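You operate a simulated robot arm through the tools that you are given. There is no shell and no other tool.

You are at the controls of a simulated robot arm. One attempt, no reset.

JOB
Stop the recording and copy it to the 32 GB memory stick.
Fine: wait for the green lamp, then stand the stick back in its holder.

It is judged by the outcome, as a careful person would: the job done as asked, and still so three seconds after it is handed in. It fails if anything else is knocked over, pushed out of place, dropped, spilled or broken.

ROBOT AND FRAMES
A 6-joint arm with a two-finger gripper, fixed in place. Base frame: the origin is on the floor under the middle of its stand, x ahead of it, y to its left, z up; the work surface is at about z = 0.485. Lengths are in m, angles in degrees, forces in N, time in s.
It reaches about 1.637 m from its shoulder. Its first joint turns from -166.0 to 166.0 degrees. Payload 3.43 kg.
Tool frame: the origin (TCP) lies between the finger pads and is the grasp point; the fingertips stand 0.02 m ahead of it; z points along the fingers, y is the line along which they close. The gripper opens to 0.19 m; its body begins 0.248 m behind the TCP.
Orientation is that of the tool frame in the base frame, as a unit quaternion [w, x, y, z]. With the fingers straight down and closing along the base's y, the tool's x points along the base's -x, its y along +y and its z along -z.

CONTROLS
- The arm moves only by the tool step_arm. Its argument "motion" is a list that holds one entry, the list of rows, each a list of 7 numbers: the shift along the base's x, y, z in units of 25 mm (1.0 is 25 mm), then the turn, a rotation vector about the base's x, y, z in units of 5 degrees (1.0 is 5 degrees), then the finger opening in mm, from 0 to 190. In form: [[[x, y, z, wx, wy, wz, grip], ...]]. A call has 1 to 20 rows; each row shifts and turns the commanded pose from where the row before left it. A call with a number of a shift or a turn outside -1 to 1 is refused whole. Each row takes 0.2 s and may step no farther than 0.05 m and 8.6 degrees from the row before; otherwise, or with a gripper value out of range, the whole call is refused. A pose out of reach is approached as far as the arm can. The call stops where the force on the tool passes 40 N (or 10 N more than at its start, if that is more) or the arm is blocked; 0.2 s more then pass. The fingers move at their own pace (about 0.045 m/s each) and stop on an object; they squeeze with about 42 N. The grip force told is the motor's: it shows also when the fingers shut on nothing. Time passes only in rows, and 0.2 s behind the last, so rows that do not move let the fingers close. It gives the time, the measured TCP pose, the force on the tool (base axes), the opening and the grip force at its end, in the units of the frame above (readings bear some noise), with the torque about the TCP (base axes, N m) and any sound that the robot's microphone picked up, and new pictures: "pictures" is both (left out), scene, wrist or none.
- Cameras (640 x 400 px; columns grow to the right, rows downward): "scene" is fixed at [0.0506, -0.5005, 1.257]; the picture's right is [0.39, -0.92, 0.00], its down [-0.29, -0.12, -0.95] and it looks along [0.87, 0.37, -0.31] (base axes); focal length 330 px, centre (320, 200). "wrist" rides on the gripper at [0.07, -0.008, -0.288] in the tool frame; the picture's right is [0.12, 0.99, 0.00], its down [-0.96, 0.12, -0.25] and it looks along [-0.25, 0.03, 0.97] (tool axes); focal length 261 px, centre (320, 200).
- move_column(by): slides the trunk up (or, below 0, down) by that many m; the arm rides with it, the base frame stays. It gives what a move gives, with no picture.
- probe_pixels(camera, pixels): there is no depth. For up to 12 entries [column, row, z] of the newest picture of that camera ("zoom" is the newest enlarged one), the place [x, y] in the base frame at which the ray of that pixel passes the height z, good to about 0.002 m. No time passes.
- zoom(camera, box): a new picture of the part [left, top, right, bottom] of that camera's present view, enlarged. No time passes.
- job_done(): hands the job in; it is judged then, once.

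Open the gripper and draw the arm clear of the work before you hand the job in, unless the task says otherwise.

The tools are called as a command line: name --argument value ..., lists and objects as JSON in quotes. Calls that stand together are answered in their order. step_arm: Moves the arm, as the interface text tells. Its arguments: {"type":"object","properties":{"motion":{"type":"array","items":{"type":"array","items":{"type":"array","items":{"type":"number"}}}},"pictures":{"type":"string","enum":["both","scene","wrist","none"]}},"required":["motion"]} The other tools are called the same way: move_column (by) moves the trunk up or down; probe_pixels (camera, pixels) gives the place at which the rays of pixels pass given heights; zoom (camera, box) takes an enlarged picture of a part of a camera's view; job_done () hands the job in.

At the start:

```text
t: 0.0
tool_pos: [0.7894, 0.1084, 1.1294]
tcp_rot: [0.0, 0.0, 1.0, 0.001]
ft_force: [0.4, 0.5, 0.2]
wrist_torque: [0.0, -0.02, -0.02]
finger_gap: 0.19
grip_force: 0.1
trunk travel left (down, up): [-0.175, 0.065]
```

scene: 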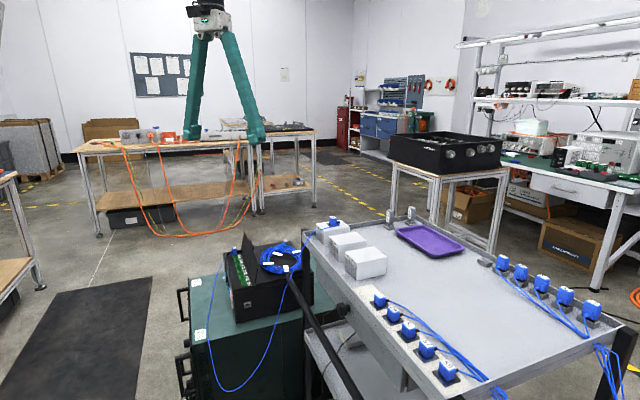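
wrist: 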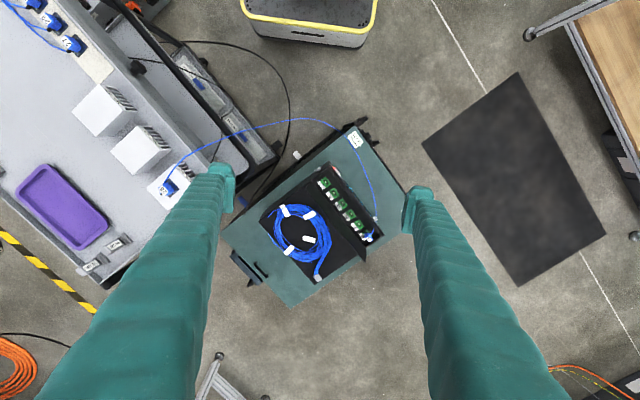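

I start by looking closely at the workplace: the table with white boxes near (345,245) in the scene picture and the case with the blue cable near (270,275).

zoom --camera "scene" --box '[180, 200, 420, 350]'

zoom --camera "scene" --box '[340, 200, 640, 400]'

zoom --camera "wrist" --box '[220, 110, 420, 310]'

zoom --camera "wrist" --box '[0, 60, 240, 300]'

```text
2.67 times, centred on (300, 275) of scene
```

zoom: 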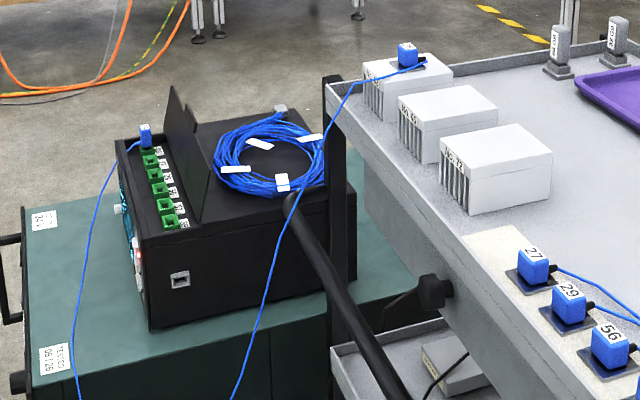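

```text
2.00 times, centred on (490, 300) of scene
```

zoom: 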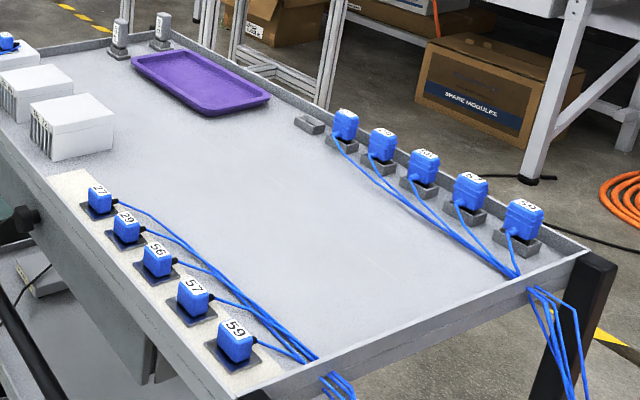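

```text
2.00 times, centred on (320, 210) of wrist
```

zoom: 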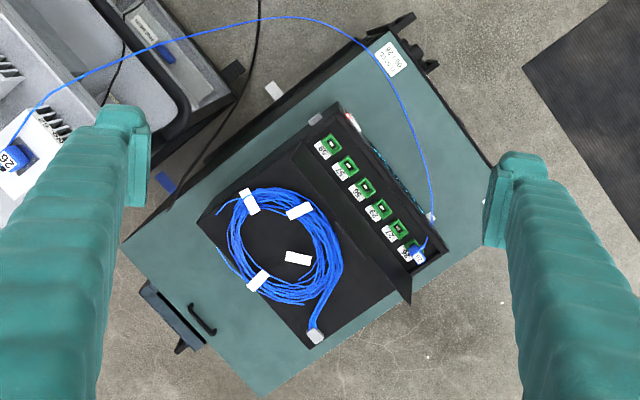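

```text
1.67 times, centred on (120, 180) of wrist
```

zoom: 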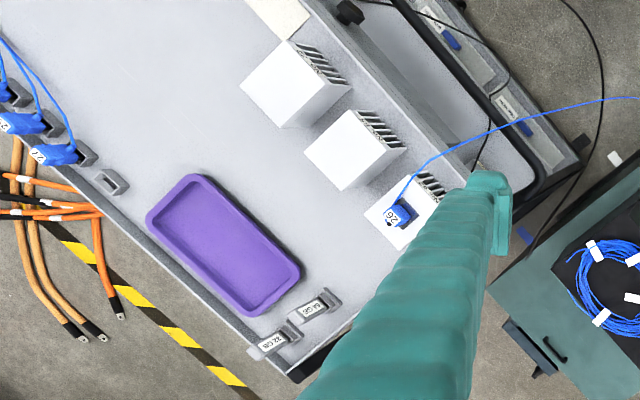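

The two sticks stand near (391,215) and (411,213); the recorder is the black box near (265,280) with a panel on its left face. I enlarge these parts more.

zoom --camera "scene" --box '[215, 240, 279, 330]'

zoom --camera "scene" --box '[370, 195, 434, 235]'

zoom --camera "wrist" --box '[300, 150, 400, 250]'

zoom --camera "wrist" --box '[70, 220, 140, 280]'

```text
4.44 times, centred on (247, 285) of scene
```

zoom: 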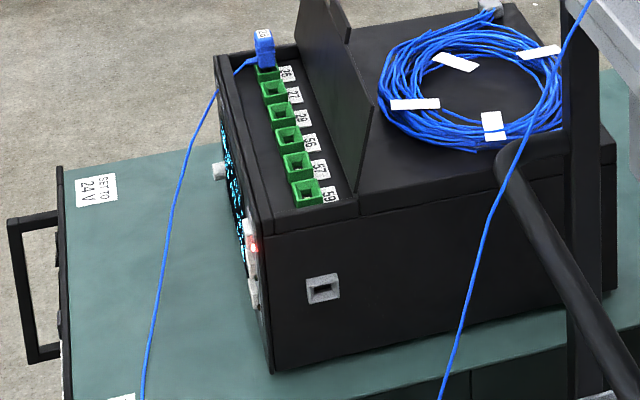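

```text
10.00 times, centred on (402, 215) of scene
```

zoom: 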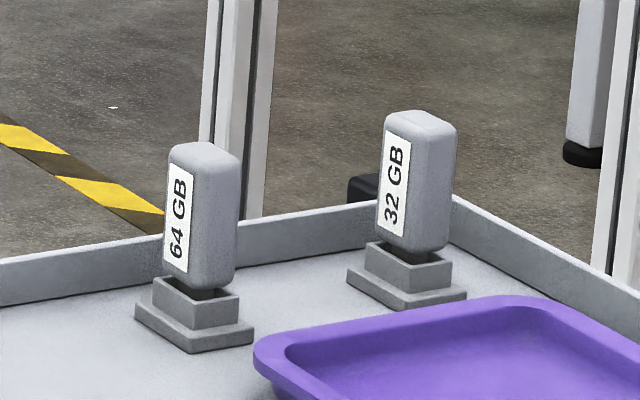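

```text
4.00 times, centred on (350, 200) of wrist
```

zoom: 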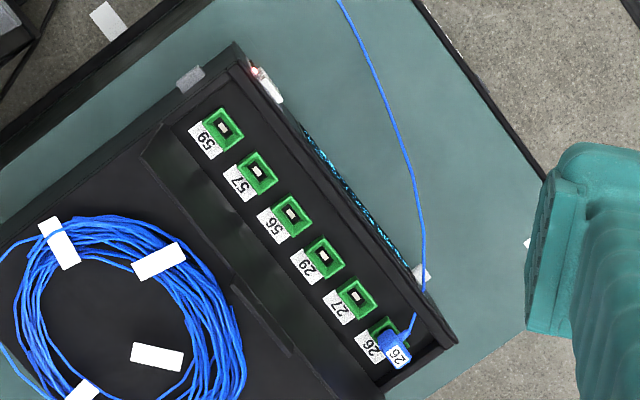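

```text
6.67 times, centred on (105, 250) of wrist
```

zoom: 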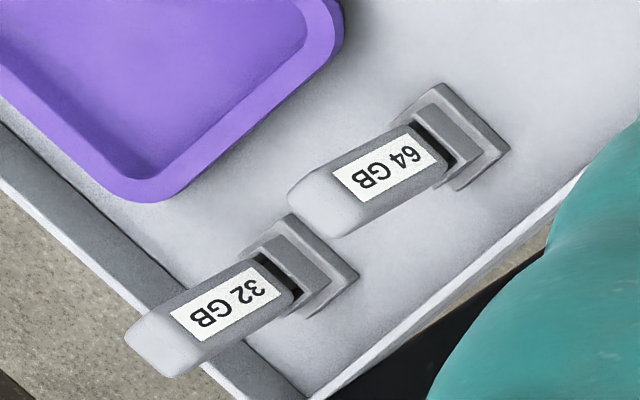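

I need heights, so I probe matching points from both cameras: the recorder's near top corner (scene 236,292 / wrist 330,161), port, sticks, and cabinet top.

probe_pixels --camera "scene" --pixels '[[236.2, 292.2, 0.6], [236.2, 292.2, 0.7], [236.2, 292.2, 0.8], [247.5, 304.8, 0.55], [247.5, 304.8, 0.65], [247.5, 304.8, 0.75], [413, 213, 0.5], [413, 213, 0.6], [413, 213, 0.7], [391, 220, 0.5], [391, 220, 0.6], [391, 220, 0.7]]'

probe_pixels --camera "wrist" --pixels '[[358.5, 161, 0.6], [358.5, 161, 0.7], [358.5, 161, 0.8], [347.5, 169.5, 0.55], [347.5, 169.5, 0.65], [347.5, 169.5, 0.75], [97, 255, 0.5], [97, 255, 0.6], [97, 255, 0.7], [115, 244, 0.5], [115, 244, 0.6], [115, 244, 0.7]]'

```text
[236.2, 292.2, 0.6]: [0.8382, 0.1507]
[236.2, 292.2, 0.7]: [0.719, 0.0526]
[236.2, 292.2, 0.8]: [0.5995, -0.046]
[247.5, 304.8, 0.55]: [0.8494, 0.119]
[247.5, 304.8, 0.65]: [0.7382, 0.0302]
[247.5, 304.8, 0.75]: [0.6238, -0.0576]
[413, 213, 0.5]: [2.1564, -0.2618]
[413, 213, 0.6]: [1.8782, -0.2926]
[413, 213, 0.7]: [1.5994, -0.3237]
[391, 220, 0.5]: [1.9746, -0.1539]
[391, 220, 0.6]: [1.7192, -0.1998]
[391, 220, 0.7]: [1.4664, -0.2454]
```

```text
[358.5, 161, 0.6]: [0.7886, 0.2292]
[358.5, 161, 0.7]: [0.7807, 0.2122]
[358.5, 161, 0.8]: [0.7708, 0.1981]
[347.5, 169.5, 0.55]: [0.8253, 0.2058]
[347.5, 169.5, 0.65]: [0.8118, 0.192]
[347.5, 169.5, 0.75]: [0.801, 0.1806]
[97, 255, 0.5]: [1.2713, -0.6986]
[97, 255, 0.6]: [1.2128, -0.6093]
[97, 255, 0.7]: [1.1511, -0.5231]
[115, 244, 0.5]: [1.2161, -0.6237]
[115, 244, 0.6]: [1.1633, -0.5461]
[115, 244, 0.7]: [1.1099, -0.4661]
```

I mis-added the wrist pixels; I probe again with the right ones (corner 330,161; port 317.5,169.5), and other sticks' points.

probe_pixels --camera "wrist" --pixels '[[330, 161, 0.6], [330, 161, 0.65], [330, 161, 0.7], [317.5, 169.5, 0.55], [317.5, 169.5, 0.65], [85.6, 253.8, 0.75], [85.6, 253.8, 0.85], [105.5, 240.5, 0.75], [105.5, 240.5, 0.85], [103, 244, 0.8], [126, 235, 0.8]]'

probe_pixels --camera "scene" --pixels '[[411.5, 208, 0.75], [411.5, 208, 0.85], [411.5, 208, 0.9], [390, 211, 0.75], [390, 211, 0.85], [391, 232, 0.75], [391, 232, 0.8], [391, 232, 0.7]]'

```text
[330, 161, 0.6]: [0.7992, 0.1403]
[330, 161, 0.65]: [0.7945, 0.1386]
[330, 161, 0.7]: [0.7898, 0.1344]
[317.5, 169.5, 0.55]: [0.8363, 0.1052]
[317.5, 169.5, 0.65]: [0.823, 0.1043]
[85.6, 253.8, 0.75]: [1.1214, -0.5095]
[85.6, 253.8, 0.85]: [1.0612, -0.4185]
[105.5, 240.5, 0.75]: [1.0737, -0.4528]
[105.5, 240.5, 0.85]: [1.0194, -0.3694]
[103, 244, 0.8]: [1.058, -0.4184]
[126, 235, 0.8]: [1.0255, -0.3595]
```

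```text
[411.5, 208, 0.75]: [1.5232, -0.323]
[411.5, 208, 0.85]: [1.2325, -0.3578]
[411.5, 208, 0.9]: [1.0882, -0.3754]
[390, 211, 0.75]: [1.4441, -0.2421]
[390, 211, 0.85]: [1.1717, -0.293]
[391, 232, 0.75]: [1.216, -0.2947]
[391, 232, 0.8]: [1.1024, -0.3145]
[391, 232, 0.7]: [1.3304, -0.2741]
```

Sticks 32 GB and 64 GB stand at about (1.04,-0.37); the recorder's panel faces the (-x,+y) side near (0.86,0.21,0.56) and only its edge shows. I swing the gripper out to that side, clear of the hanging cable, yawing -54° to look at the panel.

step_arm --motion '[[[-0.286, 0.963, -0.8, 0, 0, -0.771, 190], [-0.286, 0.963, -0.8, 0, 0, -0.771, 190], [-0.286, 0.963, -0.8, 0, 0, -0.771, 190], [-0.286, 0.963, -0.8, 0, 0, -0.771, 190], [-0.286, 0.963, -0.8, 0, 0, -0.771, 190], [-0.286, 0.963, -0.8, 0, 0, -0.771, 190], [-0.286, 0.963, -0.8, 0, 0, -0.771, 190], [-0.286, 0.963, -0.8, 0, 0, -0.771, 190], [-0.286, 0.963, -0.8, 0, 0, -0.771, 190], [-0.286, 0.963, -0.8, 0, 0, -0.771, 190], [-0.286, 0.963, -0.8, 0, 0, -0.771, 190], [-0.286, 0.963, -0.8, 0, 0, -0.771, 190], [-0.286, 0.963, -0.8, 0, 0, -0.771, 190], [-0.286, 0.963, -0.8, 0, 0, -0.771, 190]]]' --pictures "both"

```text
t: 3.0
tool_pos: [0.6897, 0.4444, 0.8483]
tcp_rot: [0.0, 0.453, 0.891, 0.0]
ft_force: [0.7, 0.0, -0.5]
wrist_torque: [0.09, -0.01, 0.03]
finger_gap: 0.1902
grip_force: 0.1
trunk travel left (down, up): [-0.175, 0.065]
```

scene: 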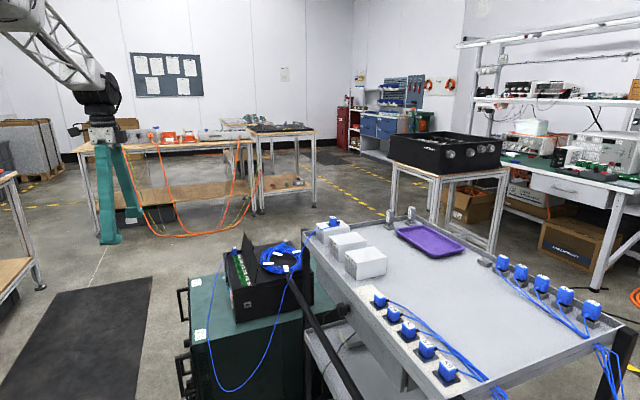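
wrist: 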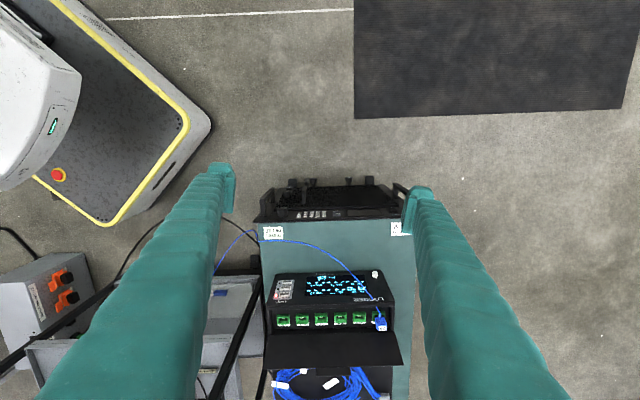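

The panel shows near (325,288), upside down, with a switch group at (284,290). I enlarge it.

zoom --camera "wrist" --box '[260, 260, 400, 340]'

zoom --camera "wrist" --box '[265, 270, 305, 310]'

zoom --camera "wrist" --box '[250, 180, 420, 260]'

```text
4.57 times, centred on (330, 300) of wrist
```

zoom: 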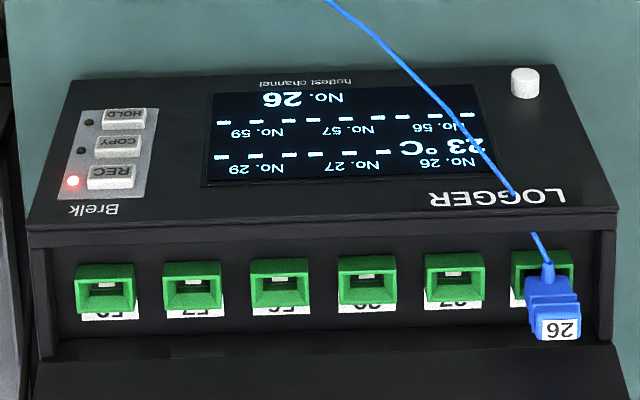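

```text
10.00 times, centred on (285, 290) of wrist
```

zoom: 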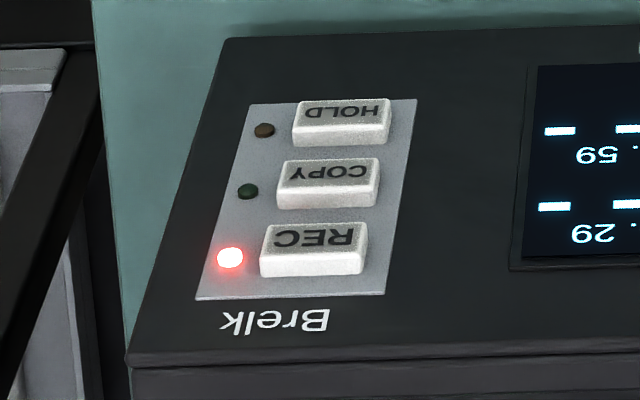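

```text
3.76 times, centred on (335, 220) of wrist
```

zoom: 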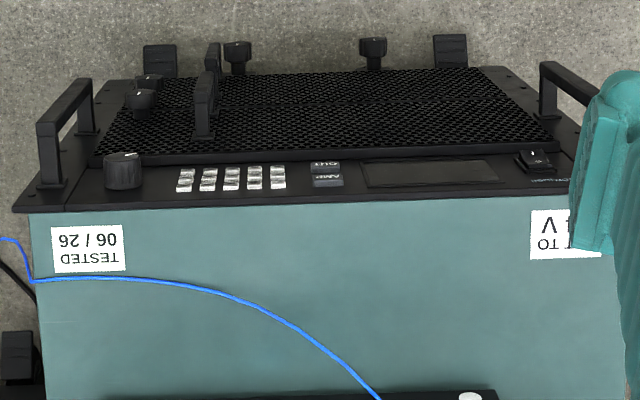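

The panel reads LOGGER with buttons REC (lit red lamp), COPY (green lamp dark) and HOLD. I probe the panel's corners and buttons at a few heights to fix its geometry.

probe_pixels --camera "wrist" --pixels '[[266.1, 306.1, 0.6], [266.1, 306.1, 0.65], [395.6, 302.6, 0.6], [395.6, 302.6, 0.65], [275.3, 273.7, 0.485], [275.3, 273.7, 0.52], [379.2, 270.5, 0.485], [379.2, 270.5, 0.52], [284.0, 295.0, 0.55], [284.0, 295.0, 0.6], [286.0, 281.5, 0.52], [259, 218, 0.485]]'

probe_pixels --camera "scene" --pixels '[[236.2, 292.2, 0.62], [236.2, 292.2, 0.64], [235.3, 323.3, 0.485], [235.3, 323.3, 0.5], [235.3, 323.3, 0.52], [224, 260, 0.62], [224, 260, 0.64], [224, 260, 0.66]]'

```text
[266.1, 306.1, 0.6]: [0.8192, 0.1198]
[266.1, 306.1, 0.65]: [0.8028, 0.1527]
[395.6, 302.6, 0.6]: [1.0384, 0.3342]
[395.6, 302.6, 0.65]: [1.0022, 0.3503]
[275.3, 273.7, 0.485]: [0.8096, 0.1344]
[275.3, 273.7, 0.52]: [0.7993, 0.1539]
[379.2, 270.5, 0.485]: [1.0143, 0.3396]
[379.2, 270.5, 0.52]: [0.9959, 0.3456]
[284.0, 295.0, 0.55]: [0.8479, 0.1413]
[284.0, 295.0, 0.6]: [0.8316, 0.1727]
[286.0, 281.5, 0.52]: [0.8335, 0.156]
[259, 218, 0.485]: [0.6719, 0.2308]
```

```text
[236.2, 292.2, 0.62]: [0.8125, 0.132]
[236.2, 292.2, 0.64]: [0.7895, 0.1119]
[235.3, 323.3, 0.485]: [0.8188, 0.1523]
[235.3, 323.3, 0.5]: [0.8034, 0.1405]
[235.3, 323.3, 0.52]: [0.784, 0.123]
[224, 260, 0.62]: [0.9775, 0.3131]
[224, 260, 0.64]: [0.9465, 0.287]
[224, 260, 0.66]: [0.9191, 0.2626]
```

Near panel corner is at about (0.8125,0.1325,0.62), panel direction about 45°, nearly vertical; REC is near (0.8375,0.161,0.58). I look at the fingertip shape in both views before choosing how to press.

zoom --camera "scene" --box '[60, 90, 200, 250]'

zoom --camera "wrist" --box '[380, 170, 460, 270]'

zoom --camera "wrist" --box '[160, 150, 260, 250]'

```text
2.50 times, centred on (130, 170) of scene
```

zoom: 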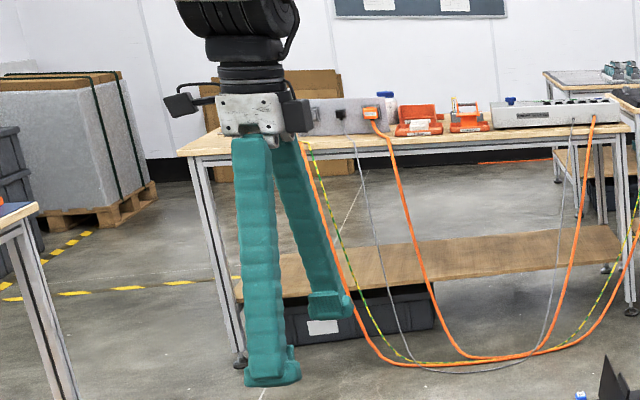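

```text
4.00 times, centred on (420, 220) of wrist
```

zoom: 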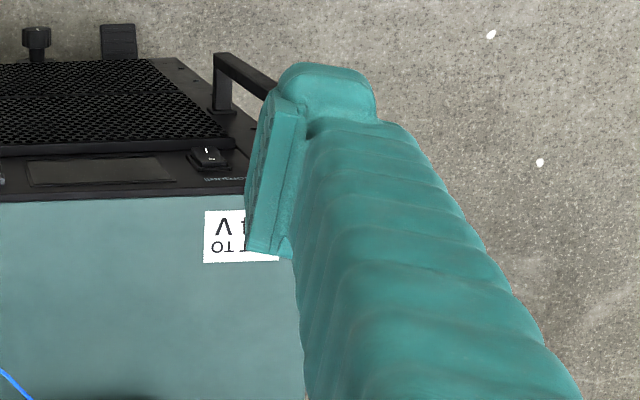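

```text
4.00 times, centred on (210, 200) of wrist
```

zoom: 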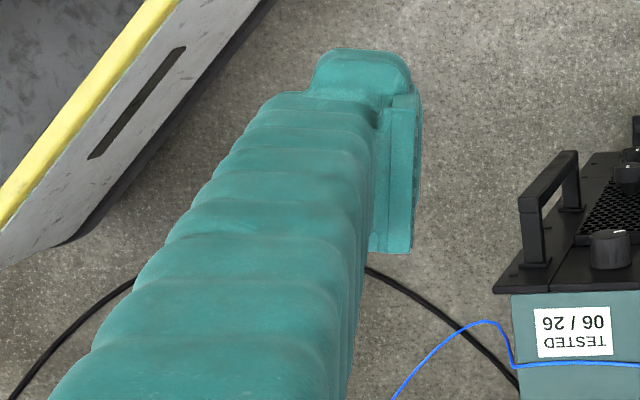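

The fingertips are broad (about 50 mm by 25 mm), so I'll press with the upper front edge of tilted closed fingers. First I find where the hanging blue cable lies, probing matching points in both views.

probe_pixels --camera "wrist" --pixels '[[350, 262, 0.5], [350, 262, 0.6], [350, 262, 0.7], [300, 243, 0.5], [300, 243, 0.6], [300, 243, 0.7], [265, 235, 0.5], [265, 235, 0.6], [265, 235, 0.4], [230, 248, 0.5], [230, 248, 0.6], [230, 248, 0.4]]'

zoom --camera "scene" --box '[180, 240, 320, 400]'

zoom --camera "wrist" --box '[200, 200, 400, 340]'

```text
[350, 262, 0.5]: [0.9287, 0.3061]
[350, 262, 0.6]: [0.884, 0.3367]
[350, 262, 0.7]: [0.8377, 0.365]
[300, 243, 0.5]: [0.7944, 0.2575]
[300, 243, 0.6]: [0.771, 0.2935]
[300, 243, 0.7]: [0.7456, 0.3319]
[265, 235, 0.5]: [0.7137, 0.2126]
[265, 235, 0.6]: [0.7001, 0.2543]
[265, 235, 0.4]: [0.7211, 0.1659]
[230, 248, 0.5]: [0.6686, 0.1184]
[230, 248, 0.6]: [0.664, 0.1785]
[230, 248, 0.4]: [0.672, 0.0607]
```

```text
2.50 times, centred on (250, 320) of scene
```

zoom: 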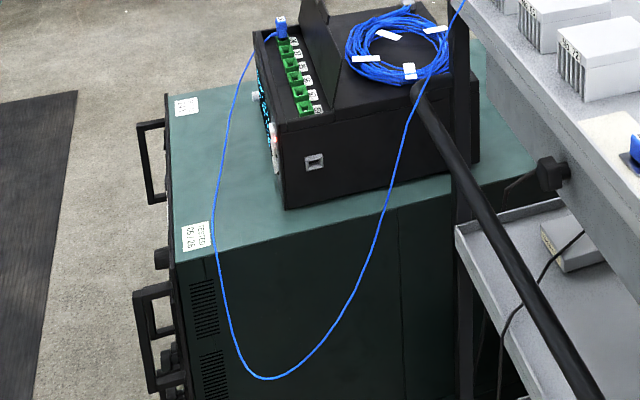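

```text
2.86 times, centred on (300, 270) of wrist
```

zoom: 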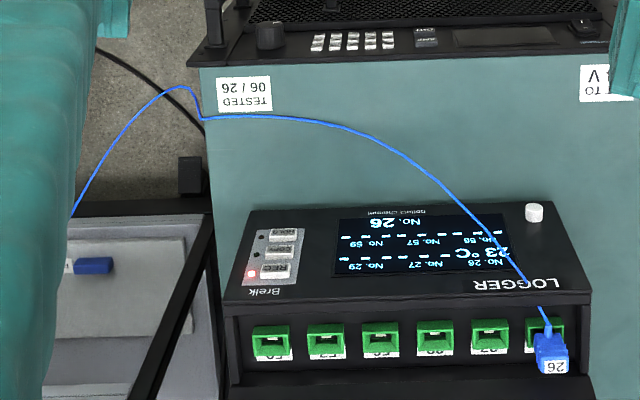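

The cable lies on the cabinet top about 9 cm in front of the buttons (near (0.80,0.25,0.49)) and rises only toward plug 26, so the space at REC is free. I now straighten the yaw to -45° and pitch up 40° here to get a frontal look at the panel.

step_arm --motion '[[[0, 0, 0, 0, 0, 0.86, 190], [0, 0, 0, 0, 0, 0.86, 190], [0, 0, 0, -0.712, -0.702, 0, 190], [0, 0, 0, -0.712, -0.702, 0, 190], [0, 0, 0, -0.712, -0.702, 0, 190], [0, 0, 0, -0.712, -0.702, 0, 190], [0, 0, 0, -0.712, -0.702, 0, 190], [0, 0, 0, -0.712, -0.702, 0, 190], [0, 0, 0, -0.712, -0.702, 0, 190], [0, 0, 0, -0.712, -0.702, 0, 190]]]' --pictures "both"

```text
t: 5.2
tool_pos: [0.6905, 0.4449, 0.8506]
tcp_rot: [0.316, 0.363, 0.866, -0.133]
ft_force: [0.2, -0.7, 0.4]
wrist_torque: [0.11, 0.06, 0.04]
finger_gap: 0.1901
grip_force: 0.2
trunk travel left (down, up): [-0.175, 0.065]
```

scene: 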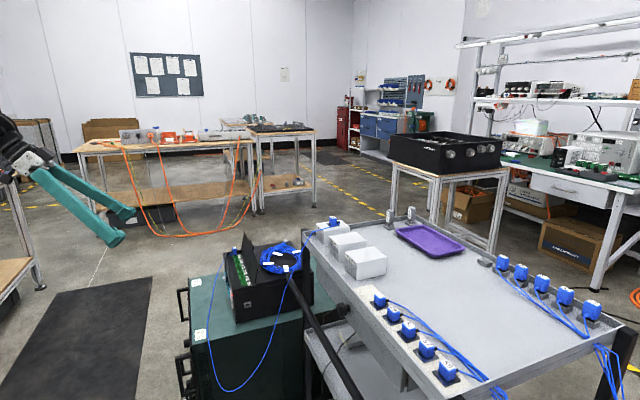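
wrist: 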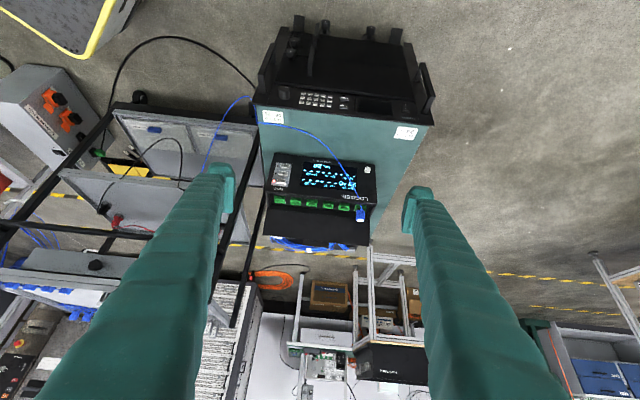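

The panel is now seen frontally at (322,178), upside down. I enlarge it to locate REC, COPY and HOLD exactly.

zoom --camera "wrist" --box '[264, 148, 312, 212]'

zoom --camera "wrist" --box '[240, 90, 400, 260]'

```text
6.25 times, centred on (288, 180) of wrist
```

zoom: 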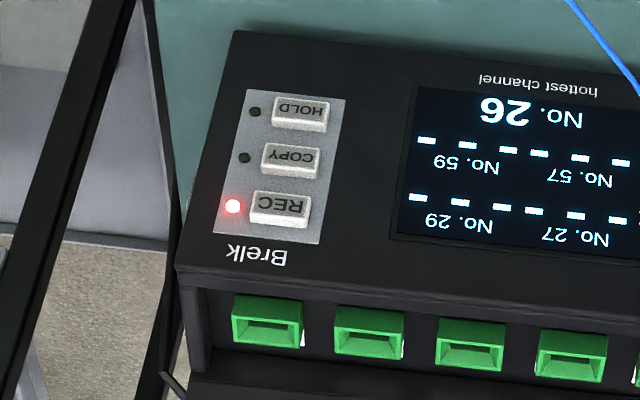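

```text
2.35 times, centred on (320, 175) of wrist
```

zoom: 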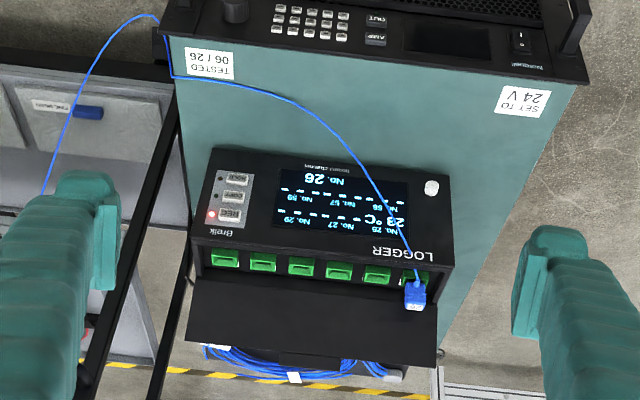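

I probe REC (281.6,180.8), COPY (283.5,172.8), HOLD (285.1,165.3) and the panel's corners at several heights to triangulate with the earlier view.

probe_pixels --camera "wrist" --pixels '[[281.6, 180.8, 0.56], [281.6, 180.8, 0.58], [281.6, 180.8, 0.6], [283.5, 172.8, 0.54], [283.5, 172.8, 0.56], [283.5, 172.8, 0.58], [285.1, 165.3, 0.52], [285.1, 165.3, 0.54], [265.3, 191.2, 0.62], [265.3, 191.2, 0.6], [274.6, 153.1, 0.485], [274.6, 153.1, 0.5]]'

```text
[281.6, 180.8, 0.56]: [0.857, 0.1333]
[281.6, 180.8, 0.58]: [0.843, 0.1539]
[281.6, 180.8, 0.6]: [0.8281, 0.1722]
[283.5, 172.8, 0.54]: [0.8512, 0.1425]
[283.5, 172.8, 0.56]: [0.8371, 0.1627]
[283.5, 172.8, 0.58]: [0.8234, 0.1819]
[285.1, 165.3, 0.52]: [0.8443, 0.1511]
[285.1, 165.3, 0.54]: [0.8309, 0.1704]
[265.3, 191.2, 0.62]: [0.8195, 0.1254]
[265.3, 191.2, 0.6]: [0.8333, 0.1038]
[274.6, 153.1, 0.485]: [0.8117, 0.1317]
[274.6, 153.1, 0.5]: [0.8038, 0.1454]
```

Triangulated: REC ≈ (0.832,0.168,0.595), COPY ≈ (0.830,0.172,0.570), HOLD ≈ (0.829,0.174,0.544), panel almost vertical. I close the fingers and move to a standoff 8 cm in front of REC.

step_arm --motion '[[[0.208, -0.657, -0.847, 0, 0, 0, 0], [0.208, -0.657, -0.847, 0, 0, 0, 0], [0.208, -0.657, -0.847, 0, 0, 0, 0], [0.208, -0.657, -0.847, 0, 0, 0, 0], [0.208, -0.657, -0.847, 0, 0, 0, 0], [0.208, -0.657, -0.847, 0, 0, 0, 0], [0.208, -0.657, -0.847, 0, 0, 0, 0], [0.208, -0.657, -0.847, 0, 0, 0, 0], [0.208, -0.657, -0.847, 0, 0, 0, 0], [0.208, -0.657, -0.847, 0, 0, 0, 0], [0.208, -0.657, -0.847, 0, 0, 0, 0], [0.208, -0.657, -0.847, 0, 0, 0, 0]]]' --pictures "both"

```text
t: 7.8
tool_pos: [0.7503, 0.2487, 0.5963]
tcp_rot: [0.315, 0.362, 0.867, -0.132]
ft_force: [0.0, -0.7, -0.2]
wrist_torque: [0.01, 0.05, 0.03]
finger_gap: 0.0003
grip_force: 34.3
trunk travel left (down, up): [-0.175, 0.065]
```

scene: 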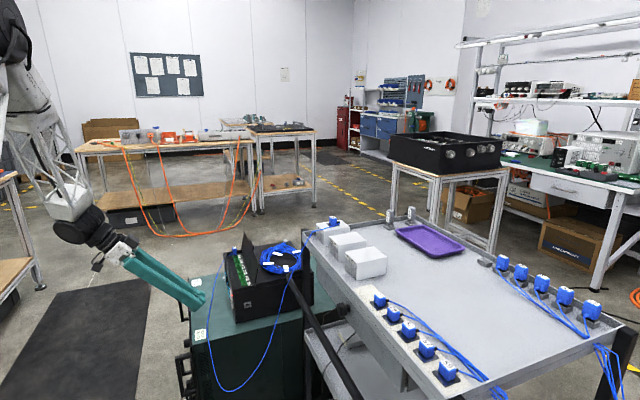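
wrist: 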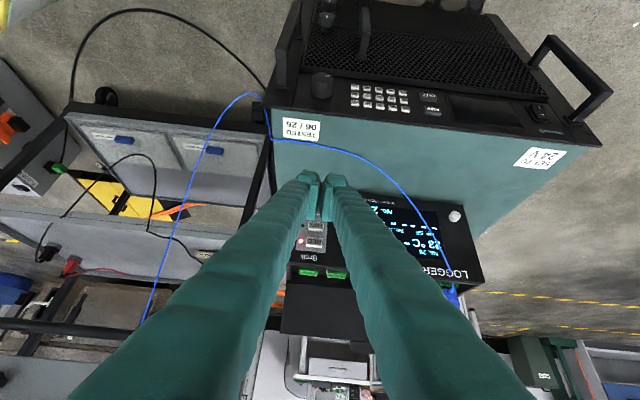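

zoom --camera "wrist" --box '[270, 150, 370, 290]'

zoom --camera "scene" --box '[100, 220, 300, 340]'

```text
2.86 times, centred on (320, 220) of wrist
```

zoom: 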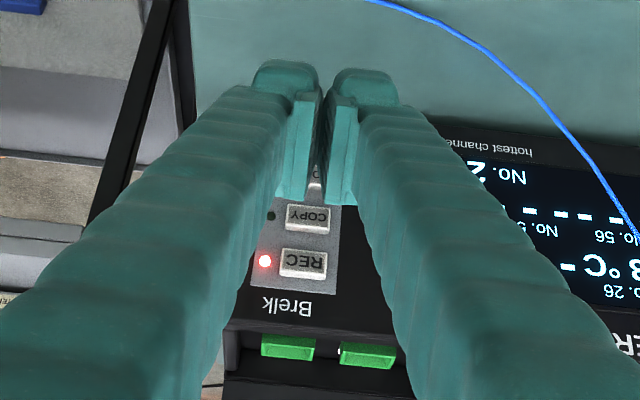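

```text
3.20 times, centred on (200, 280) of scene
```

zoom: 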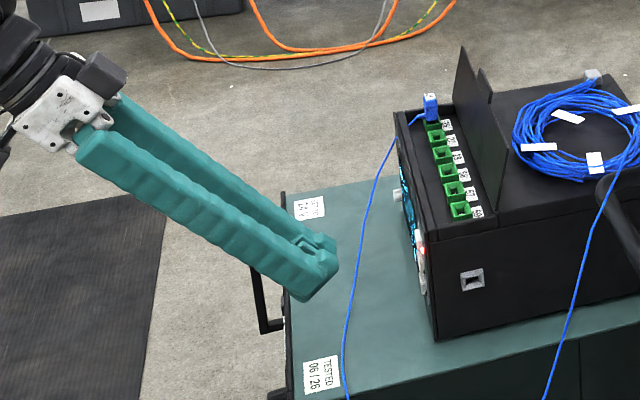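

The fingertip's front edge (scene 205,298) matches my model, about 34 mm ahead of the TCP. I advance 65 mm toward REC and 3 mm lower, keeping the last ~14 mm for small steps.

step_arm --motion '[[[0.608, -0.617, -0.04, 0, 0, 0, 0], [0.608, -0.617, -0.04, 0, 0, 0, 0], [0.608, -0.617, -0.04, 0, 0, 0, 0], [0, 0, 0, 0, 0, 0, 0]]]' --pictures "both"

```text
t: 8.8
tool_pos: [0.7982, 0.204, 0.592]
tcp_rot: [0.316, 0.36, 0.868, -0.132]
ft_force: [0.6, -0.6, 1.0]
wrist_torque: [-0.02, 0.02, 0.04]
finger_gap: 0.0001
grip_force: 34.2
trunk travel left (down, up): [-0.175, 0.065]
```

scene: 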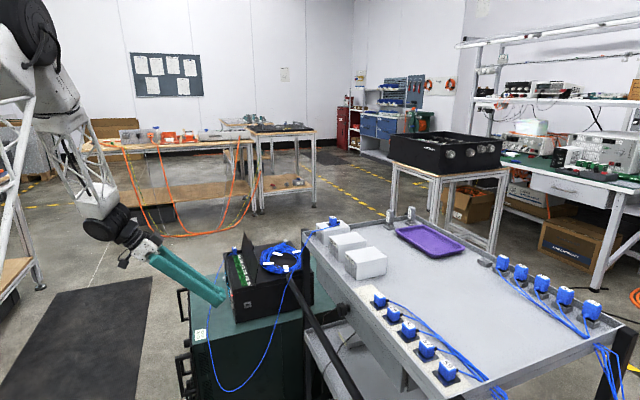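
wrist: 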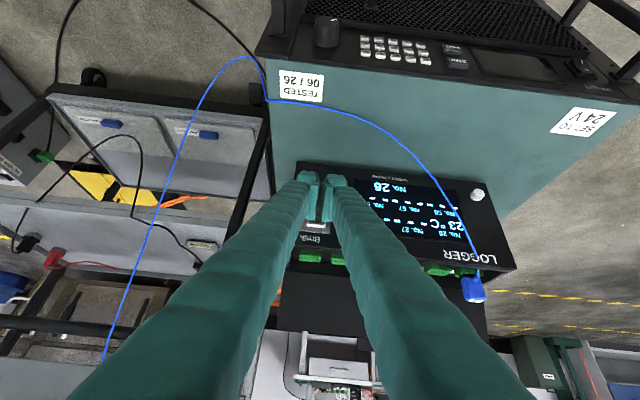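

zoom --camera "wrist" --box '[270, 150, 370, 290]'

zoom --camera "scene" --box '[180, 250, 280, 330]'

```text
2.86 times, centred on (320, 220) of wrist
```

zoom: 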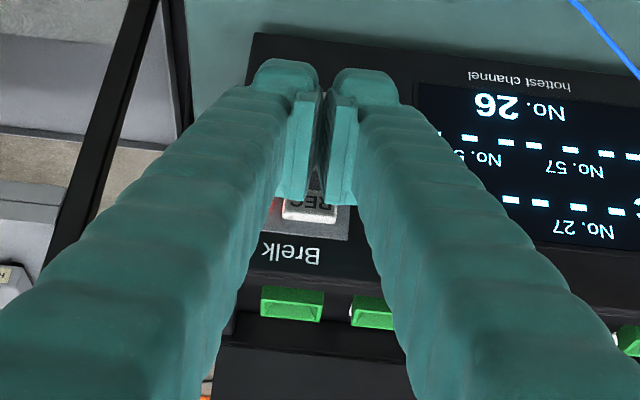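

```text
5.00 times, centred on (230, 290) of scene
```

zoom: 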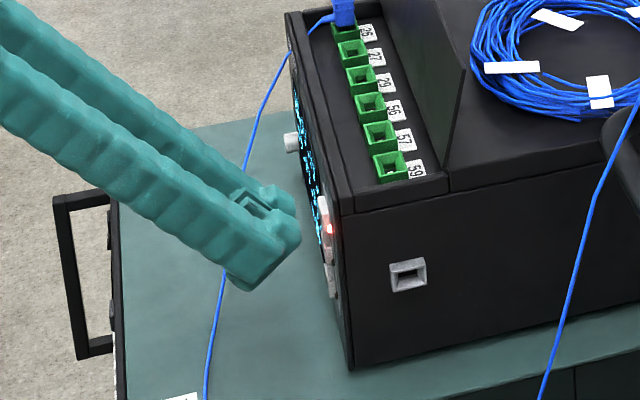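

The front edge is about 15 mm from REC. I enlarge the gap in the scene view to check the height alignment before pressing.

zoom --camera "scene" --box '[220, 280, 252, 312]'

```text
12.50 times, centred on (236, 296) of scene
```

zoom: 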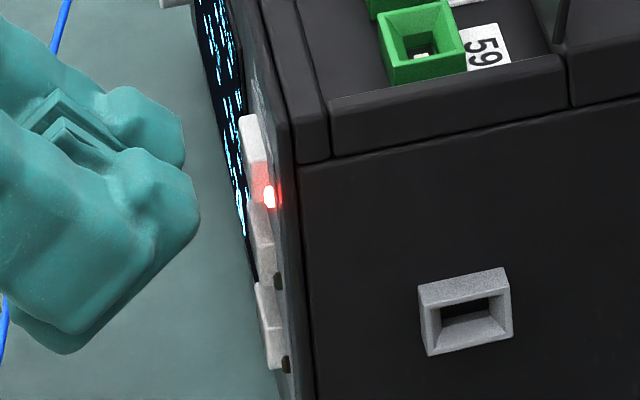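

Edge and REC line up in height. I advance 9 mm and then read the force.

step_arm --motion '[[[0.126, -0.128, 0, 0, 0, 0, 0], [0.126, -0.128, 0, 0, 0, 0, 0], [0, 0, 0, 0, 0, 0, 0]]]' --pictures "none"

```text
t: 9.6
tool_pos: [0.8028, 0.196, 0.5925]
tcp_rot: [0.315, 0.361, 0.868, -0.132]
ft_force: [0.0, 0.6, 1.1]
wrist_torque: [0.0, 0.03, -0.02]
finger_gap: 0.0
grip_force: 34.4
trunk travel left (down, up): [-0.175, 0.065]
```

No contact yet; the edge is about 5 mm from REC's face. I advance 3 mm at a time.

step_arm --motion '[[[0.084, -0.0854, 0, 0, 0, 0, 0], [0, 0, 0, 0, 0, 0, 0]]]' --pictures "none"

step_arm --motion '[[[0.084, -0.0854, 0, 0, 0, 0, 0], [0, 0, 0, 0, 0, 0, 0]]]' --pictures "scene"

```text
t: 10.2
tool_pos: [0.8047, 0.1944, 0.5934]
tcp_rot: [0.316, 0.361, 0.867, -0.132]
ft_force: [-1.3, -1.0, 0.6]
wrist_torque: [0.01, -0.01, 0.02]
finger_gap: 0.0
grip_force: 34.2
trunk travel left (down, up): [-0.175, 0.065]
```

```text
t: 10.8
tool_pos: [0.8093, 0.1916, 0.5915]
tcp_rot: [0.315, 0.361, 0.868, -0.132]
ft_force: [-0.4, -0.1, 0.1]
wrist_torque: [0.03, -0.01, 0.01]
finger_gap: 0.0
grip_force: 34.1
trunk travel left (down, up): [-0.175, 0.065]
```

scene: 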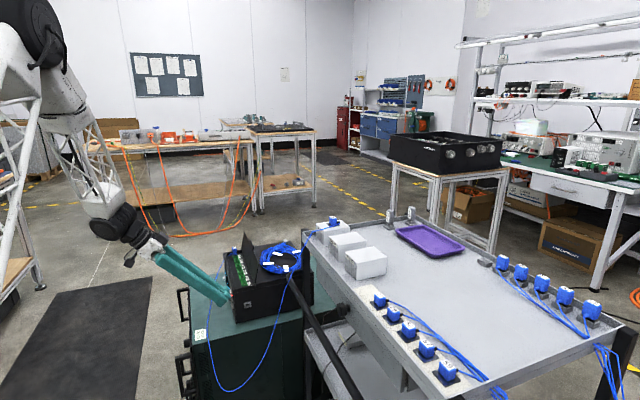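

zoom --camera "scene" --box '[220, 280, 252, 312]'

```text
12.50 times, centred on (236, 296) of scene
```

zoom: 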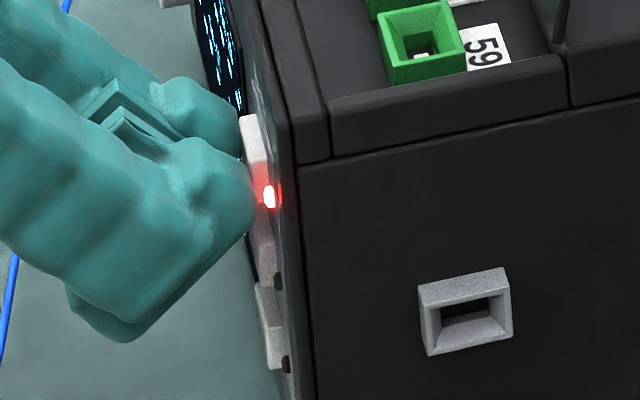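

The tips are about to touch, but the gap between the two feet is centred on REC; I back off 5 mm and shift 17 mm along the panel so that the near finger's foot is squarely on REC.

step_arm --motion '[[[-0.14, 0.142, 0, 0, 0, 0, 0], [0.484, 0.477, 0, 0, 0, 0, 0], [0.14, -0.142, 0, 0, 0, 0, 0], [0, 0, 0, 0, 0, 0, 0]]]' --pictures "scene"

zoom --camera "scene" --box '[220, 280, 252, 312]'

```text
t: 11.8
tool_pos: [0.8196, 0.2047, 0.5924]
tcp_rot: [0.316, 0.361, 0.868, -0.131]
ft_force: [-0.1, -0.2, 1.1]
wrist_torque: [-0.03, 0.01, 0.0]
finger_gap: 0.0
grip_force: 34.6
trunk travel left (down, up): [-0.175, 0.065]
```

scene: 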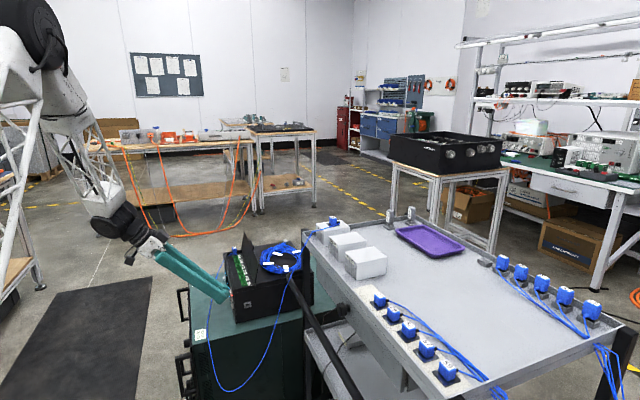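

```text
12.50 times, centred on (236, 296) of scene
```

zoom: 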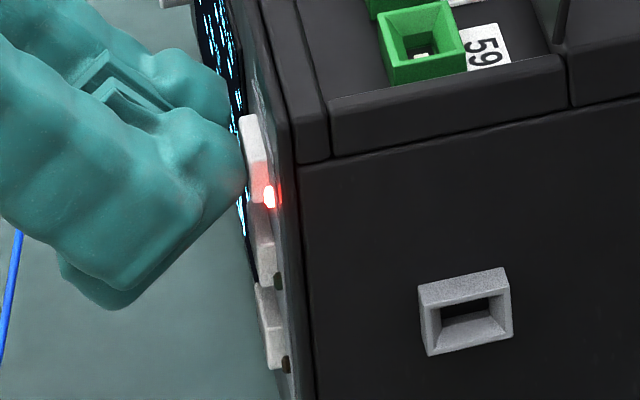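

The near foot at (240,155) of the enlargement now faces REC's middle. I advance in small steps.

step_arm --motion '[[[0.07, -0.071, 0, 0, 0, 0, 0], [0, 0, 0, 0, 0, 0, 0]]]' --pictures "none"

step_arm --motion '[[[0.07, -0.071, 0, 0, 0, 0, 0], [0, 0, 0, 0, 0, 0, 0]]]' --pictures "scene"

zoom --camera "scene" --box '[220, 280, 252, 312]'

```text
t: 12.4
tool_pos: [0.8209, 0.2034, 0.5919]
tcp_rot: [0.315, 0.362, 0.867, -0.132]
ft_force: [-0.7, 0.7, 0.1]
wrist_torque: [0.01, -0.03, -0.01]
finger_gap: 0.0002
grip_force: 34.2
trunk travel left (down, up): [-0.175, 0.065]
```

```text
t: 13.0
tool_pos: [0.8231, 0.2007, 0.5923]
tcp_rot: [0.316, 0.362, 0.867, -0.132]
ft_force: [-2.8, 1.6, 0.6]
wrist_torque: [-0.04, 0.0, -0.05]
finger_gap: 0.0
grip_force: 34.5
trunk travel left (down, up): [-0.175, 0.065]
heard: click
```

scene: 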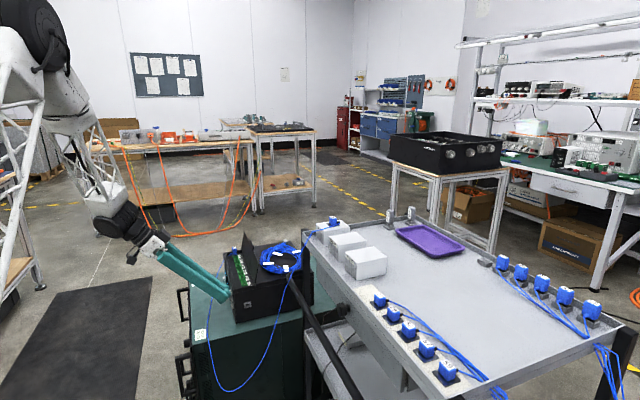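

```text
12.50 times, centred on (236, 296) of scene
```

zoom: 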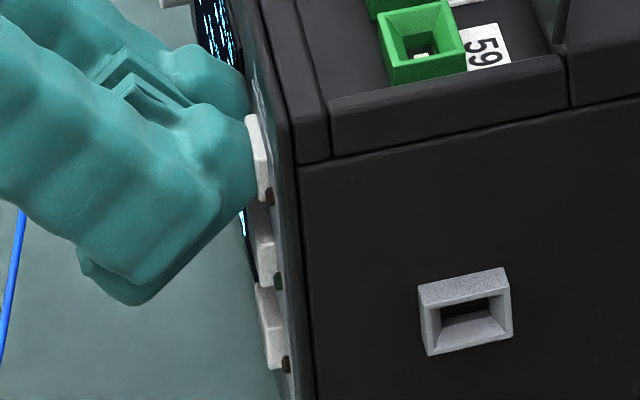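

A click was heard and the red lamp is out: recording stopped. I retreat straight back from the panel 10 cm and then rise.

step_arm --motion '[[[-0.35, 0.356, 0, 0, 0, 0, 0], [-0.7, 0.712, 0, 0, 0, 0, 0], [-0.7, 0.712, 0.3, 0, 0, 0, 0], [-0.7, 0.712, 0.8, 0, 0, 0, 0], [-0.35, 0.356, 1, 0, 0, 0, 0], [0, 0, 1, 0, 0, 0, 0], [0, 0, 1, 0, 0, 0, 0], [0, 0, 1, 0, 0, 0, 0], [0, 0, 1, 0, 0, 0, 0], [0, 0, 1, 0, 0, 0, 0], [0, 0, 1, 0, 0, 0, 0]]]' --pictures "both"

```text
t: 15.4
tool_pos: [0.7544, 0.2733, 0.7928]
tcp_rot: [0.315, 0.361, 0.868, -0.132]
ft_force: [0.5, -0.4, 0.6]
wrist_torque: [-0.04, 0.03, -0.04]
finger_gap: 0.0
grip_force: 33.9
trunk travel left (down, up): [-0.175, 0.065]
```

scene: 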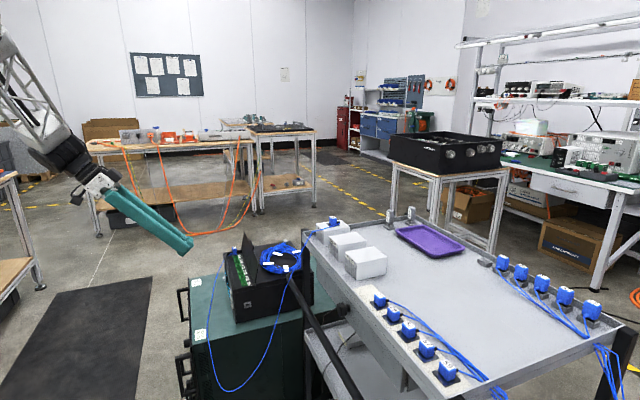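
wrist: 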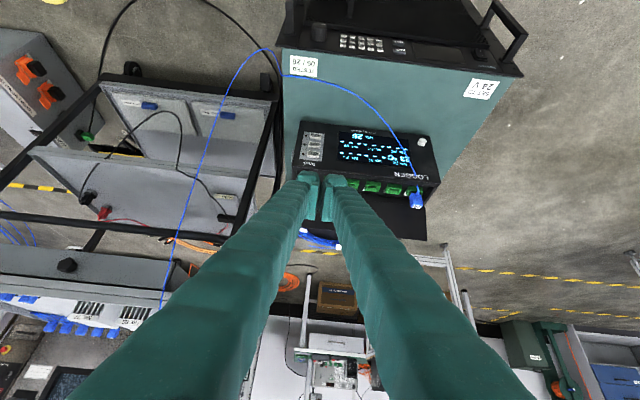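

Lamps can be checked closer later; now I return the tool to vertical, open the fingers and rise.

zoom --camera "wrist" --box '[285, 115, 445, 215]'

step_arm --motion '[[[-0.3, 0.2, 1, 0.712, 0.702, 0, 0], [-0.3, 0.2, 1, 0.712, 0.702, 0, 0], [-0.3, 0.2, 1, 0.712, 0.702, 0, 0], [-0.3, 0.2, 1, 0.712, 0.702, 0, 0], [-0.3, 0.2, 1, 0.712, 0.702, 0, 0], [-0.3, 0, 1, 0.712, 0.702, 0, 0], [-0.3, 0, 1, 0.712, 0.702, 0, 0], [-0.3, 0, 1, 0.712, 0.702, 0, 0], [-0.3, -0.5, 1, 0, 0, 1, 190], [-0.3, -0.5, 1, 0, 0, 1, 190], [-0.3, -1, 1, 0, 0, 1, 190], [-0.3, -1, 1, 0, 0, 1, 190], [-0.3, -1, 0, 0, 0, 1, 190], [-0.3, -1, 0, 0, 0, 1, 190], [-0.3, -1, 0, 0, 0, 1, 190], [-0.3, -1, 0, 0, 0, 1, 190], [-0.3, -1, 0, 0, 0, 1, 190], [-0.3, -1, 0, 0, 0, 1, 190], [-0.3, -1, 0, 0, 0, 1, 190], [0, -1, 0, 0, 0, 1, 190]]]' --pictures "both"

```text
4.00 times, centred on (365, 165) of wrist
```

zoom: 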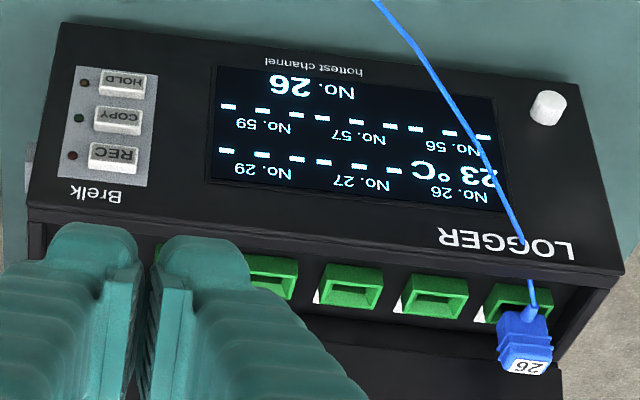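

```text
t: 19.6
tool_pos: [0.6118, 0.0218, 1.0937]
tcp_rot: [0.0, -0.129, 0.992, -0.001]
ft_force: [-0.3, 0.8, -0.1]
wrist_torque: [-0.07, -0.01, -0.02]
finger_gap: 0.1899
grip_force: 0.0
trunk travel left (down, up): [-0.175, 0.065]
```

scene: 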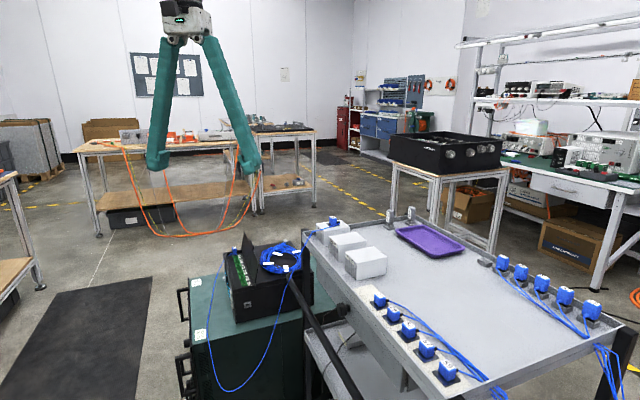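
wrist: 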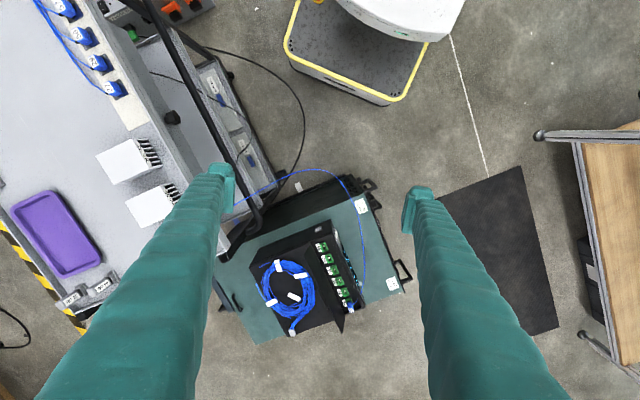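

Yaw is at about +15°. I yaw 30° more to face the recorder's USB side, then pitch up 40° to see the port and what stands between it and the cart.

step_arm --motion '[[[0, -0.8, 0, 0, 0, 1, 190], [0, -0.8, 0, 0, 0, 1, 190], [0, -0.8, 0, 0, 0, 1, 190], [0, -0.8, 0, 0, 0, 1, 190], [0, -0.8, 0, 0, 0, 1, 190], [0, -0.8, 0, 0, 0, 1, 190], [0, 0, -0.6, 0.702, -0.712, 0, 190], [0, 0, -0.6, 0.702, -0.712, 0, 190], [0, 0, -0.6, 0.702, -0.712, 0, 190], [0, 0, -0.6, 0.702, -0.712, 0, 190], [0, 0, -0.6, 0.702, -0.712, 0, 190], [0, 0, -0.6, 0.702, -0.712, 0, 190], [0, 0, -0.6, 0.702, -0.712, 0, 190], [0, 0, -0.6, 0.702, -0.712, 0, 190]]]' --pictures "both"

```text
t: 22.6
tool_pos: [0.6115, -0.097, 0.9754]
tcp_rot: [0.318, -0.358, 0.868, 0.129]
ft_force: [-0.1, 0.4, 0.7]
wrist_torque: [-0.04, -0.01, -0.07]
finger_gap: 0.19
grip_force: 0.0
trunk travel left (down, up): [-0.175, 0.065]
```

scene: 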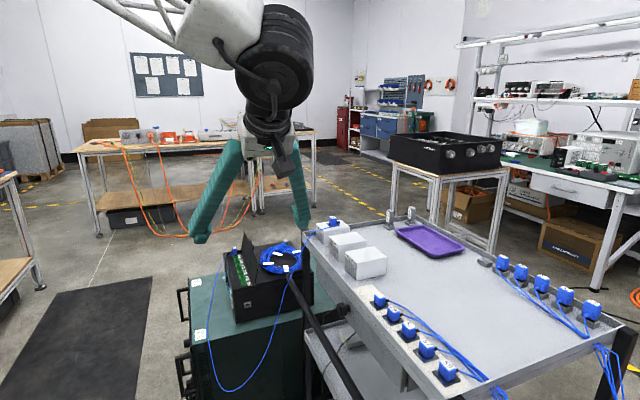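
wrist: 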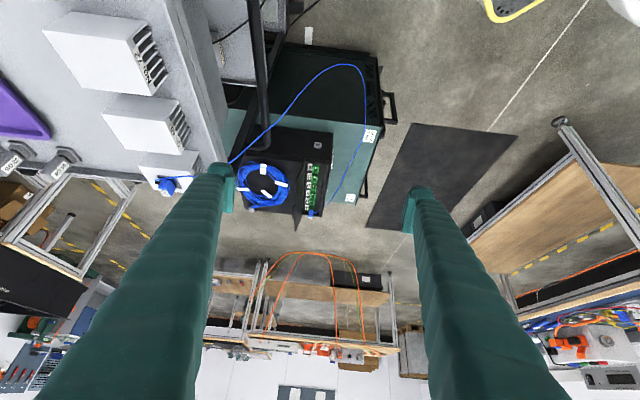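

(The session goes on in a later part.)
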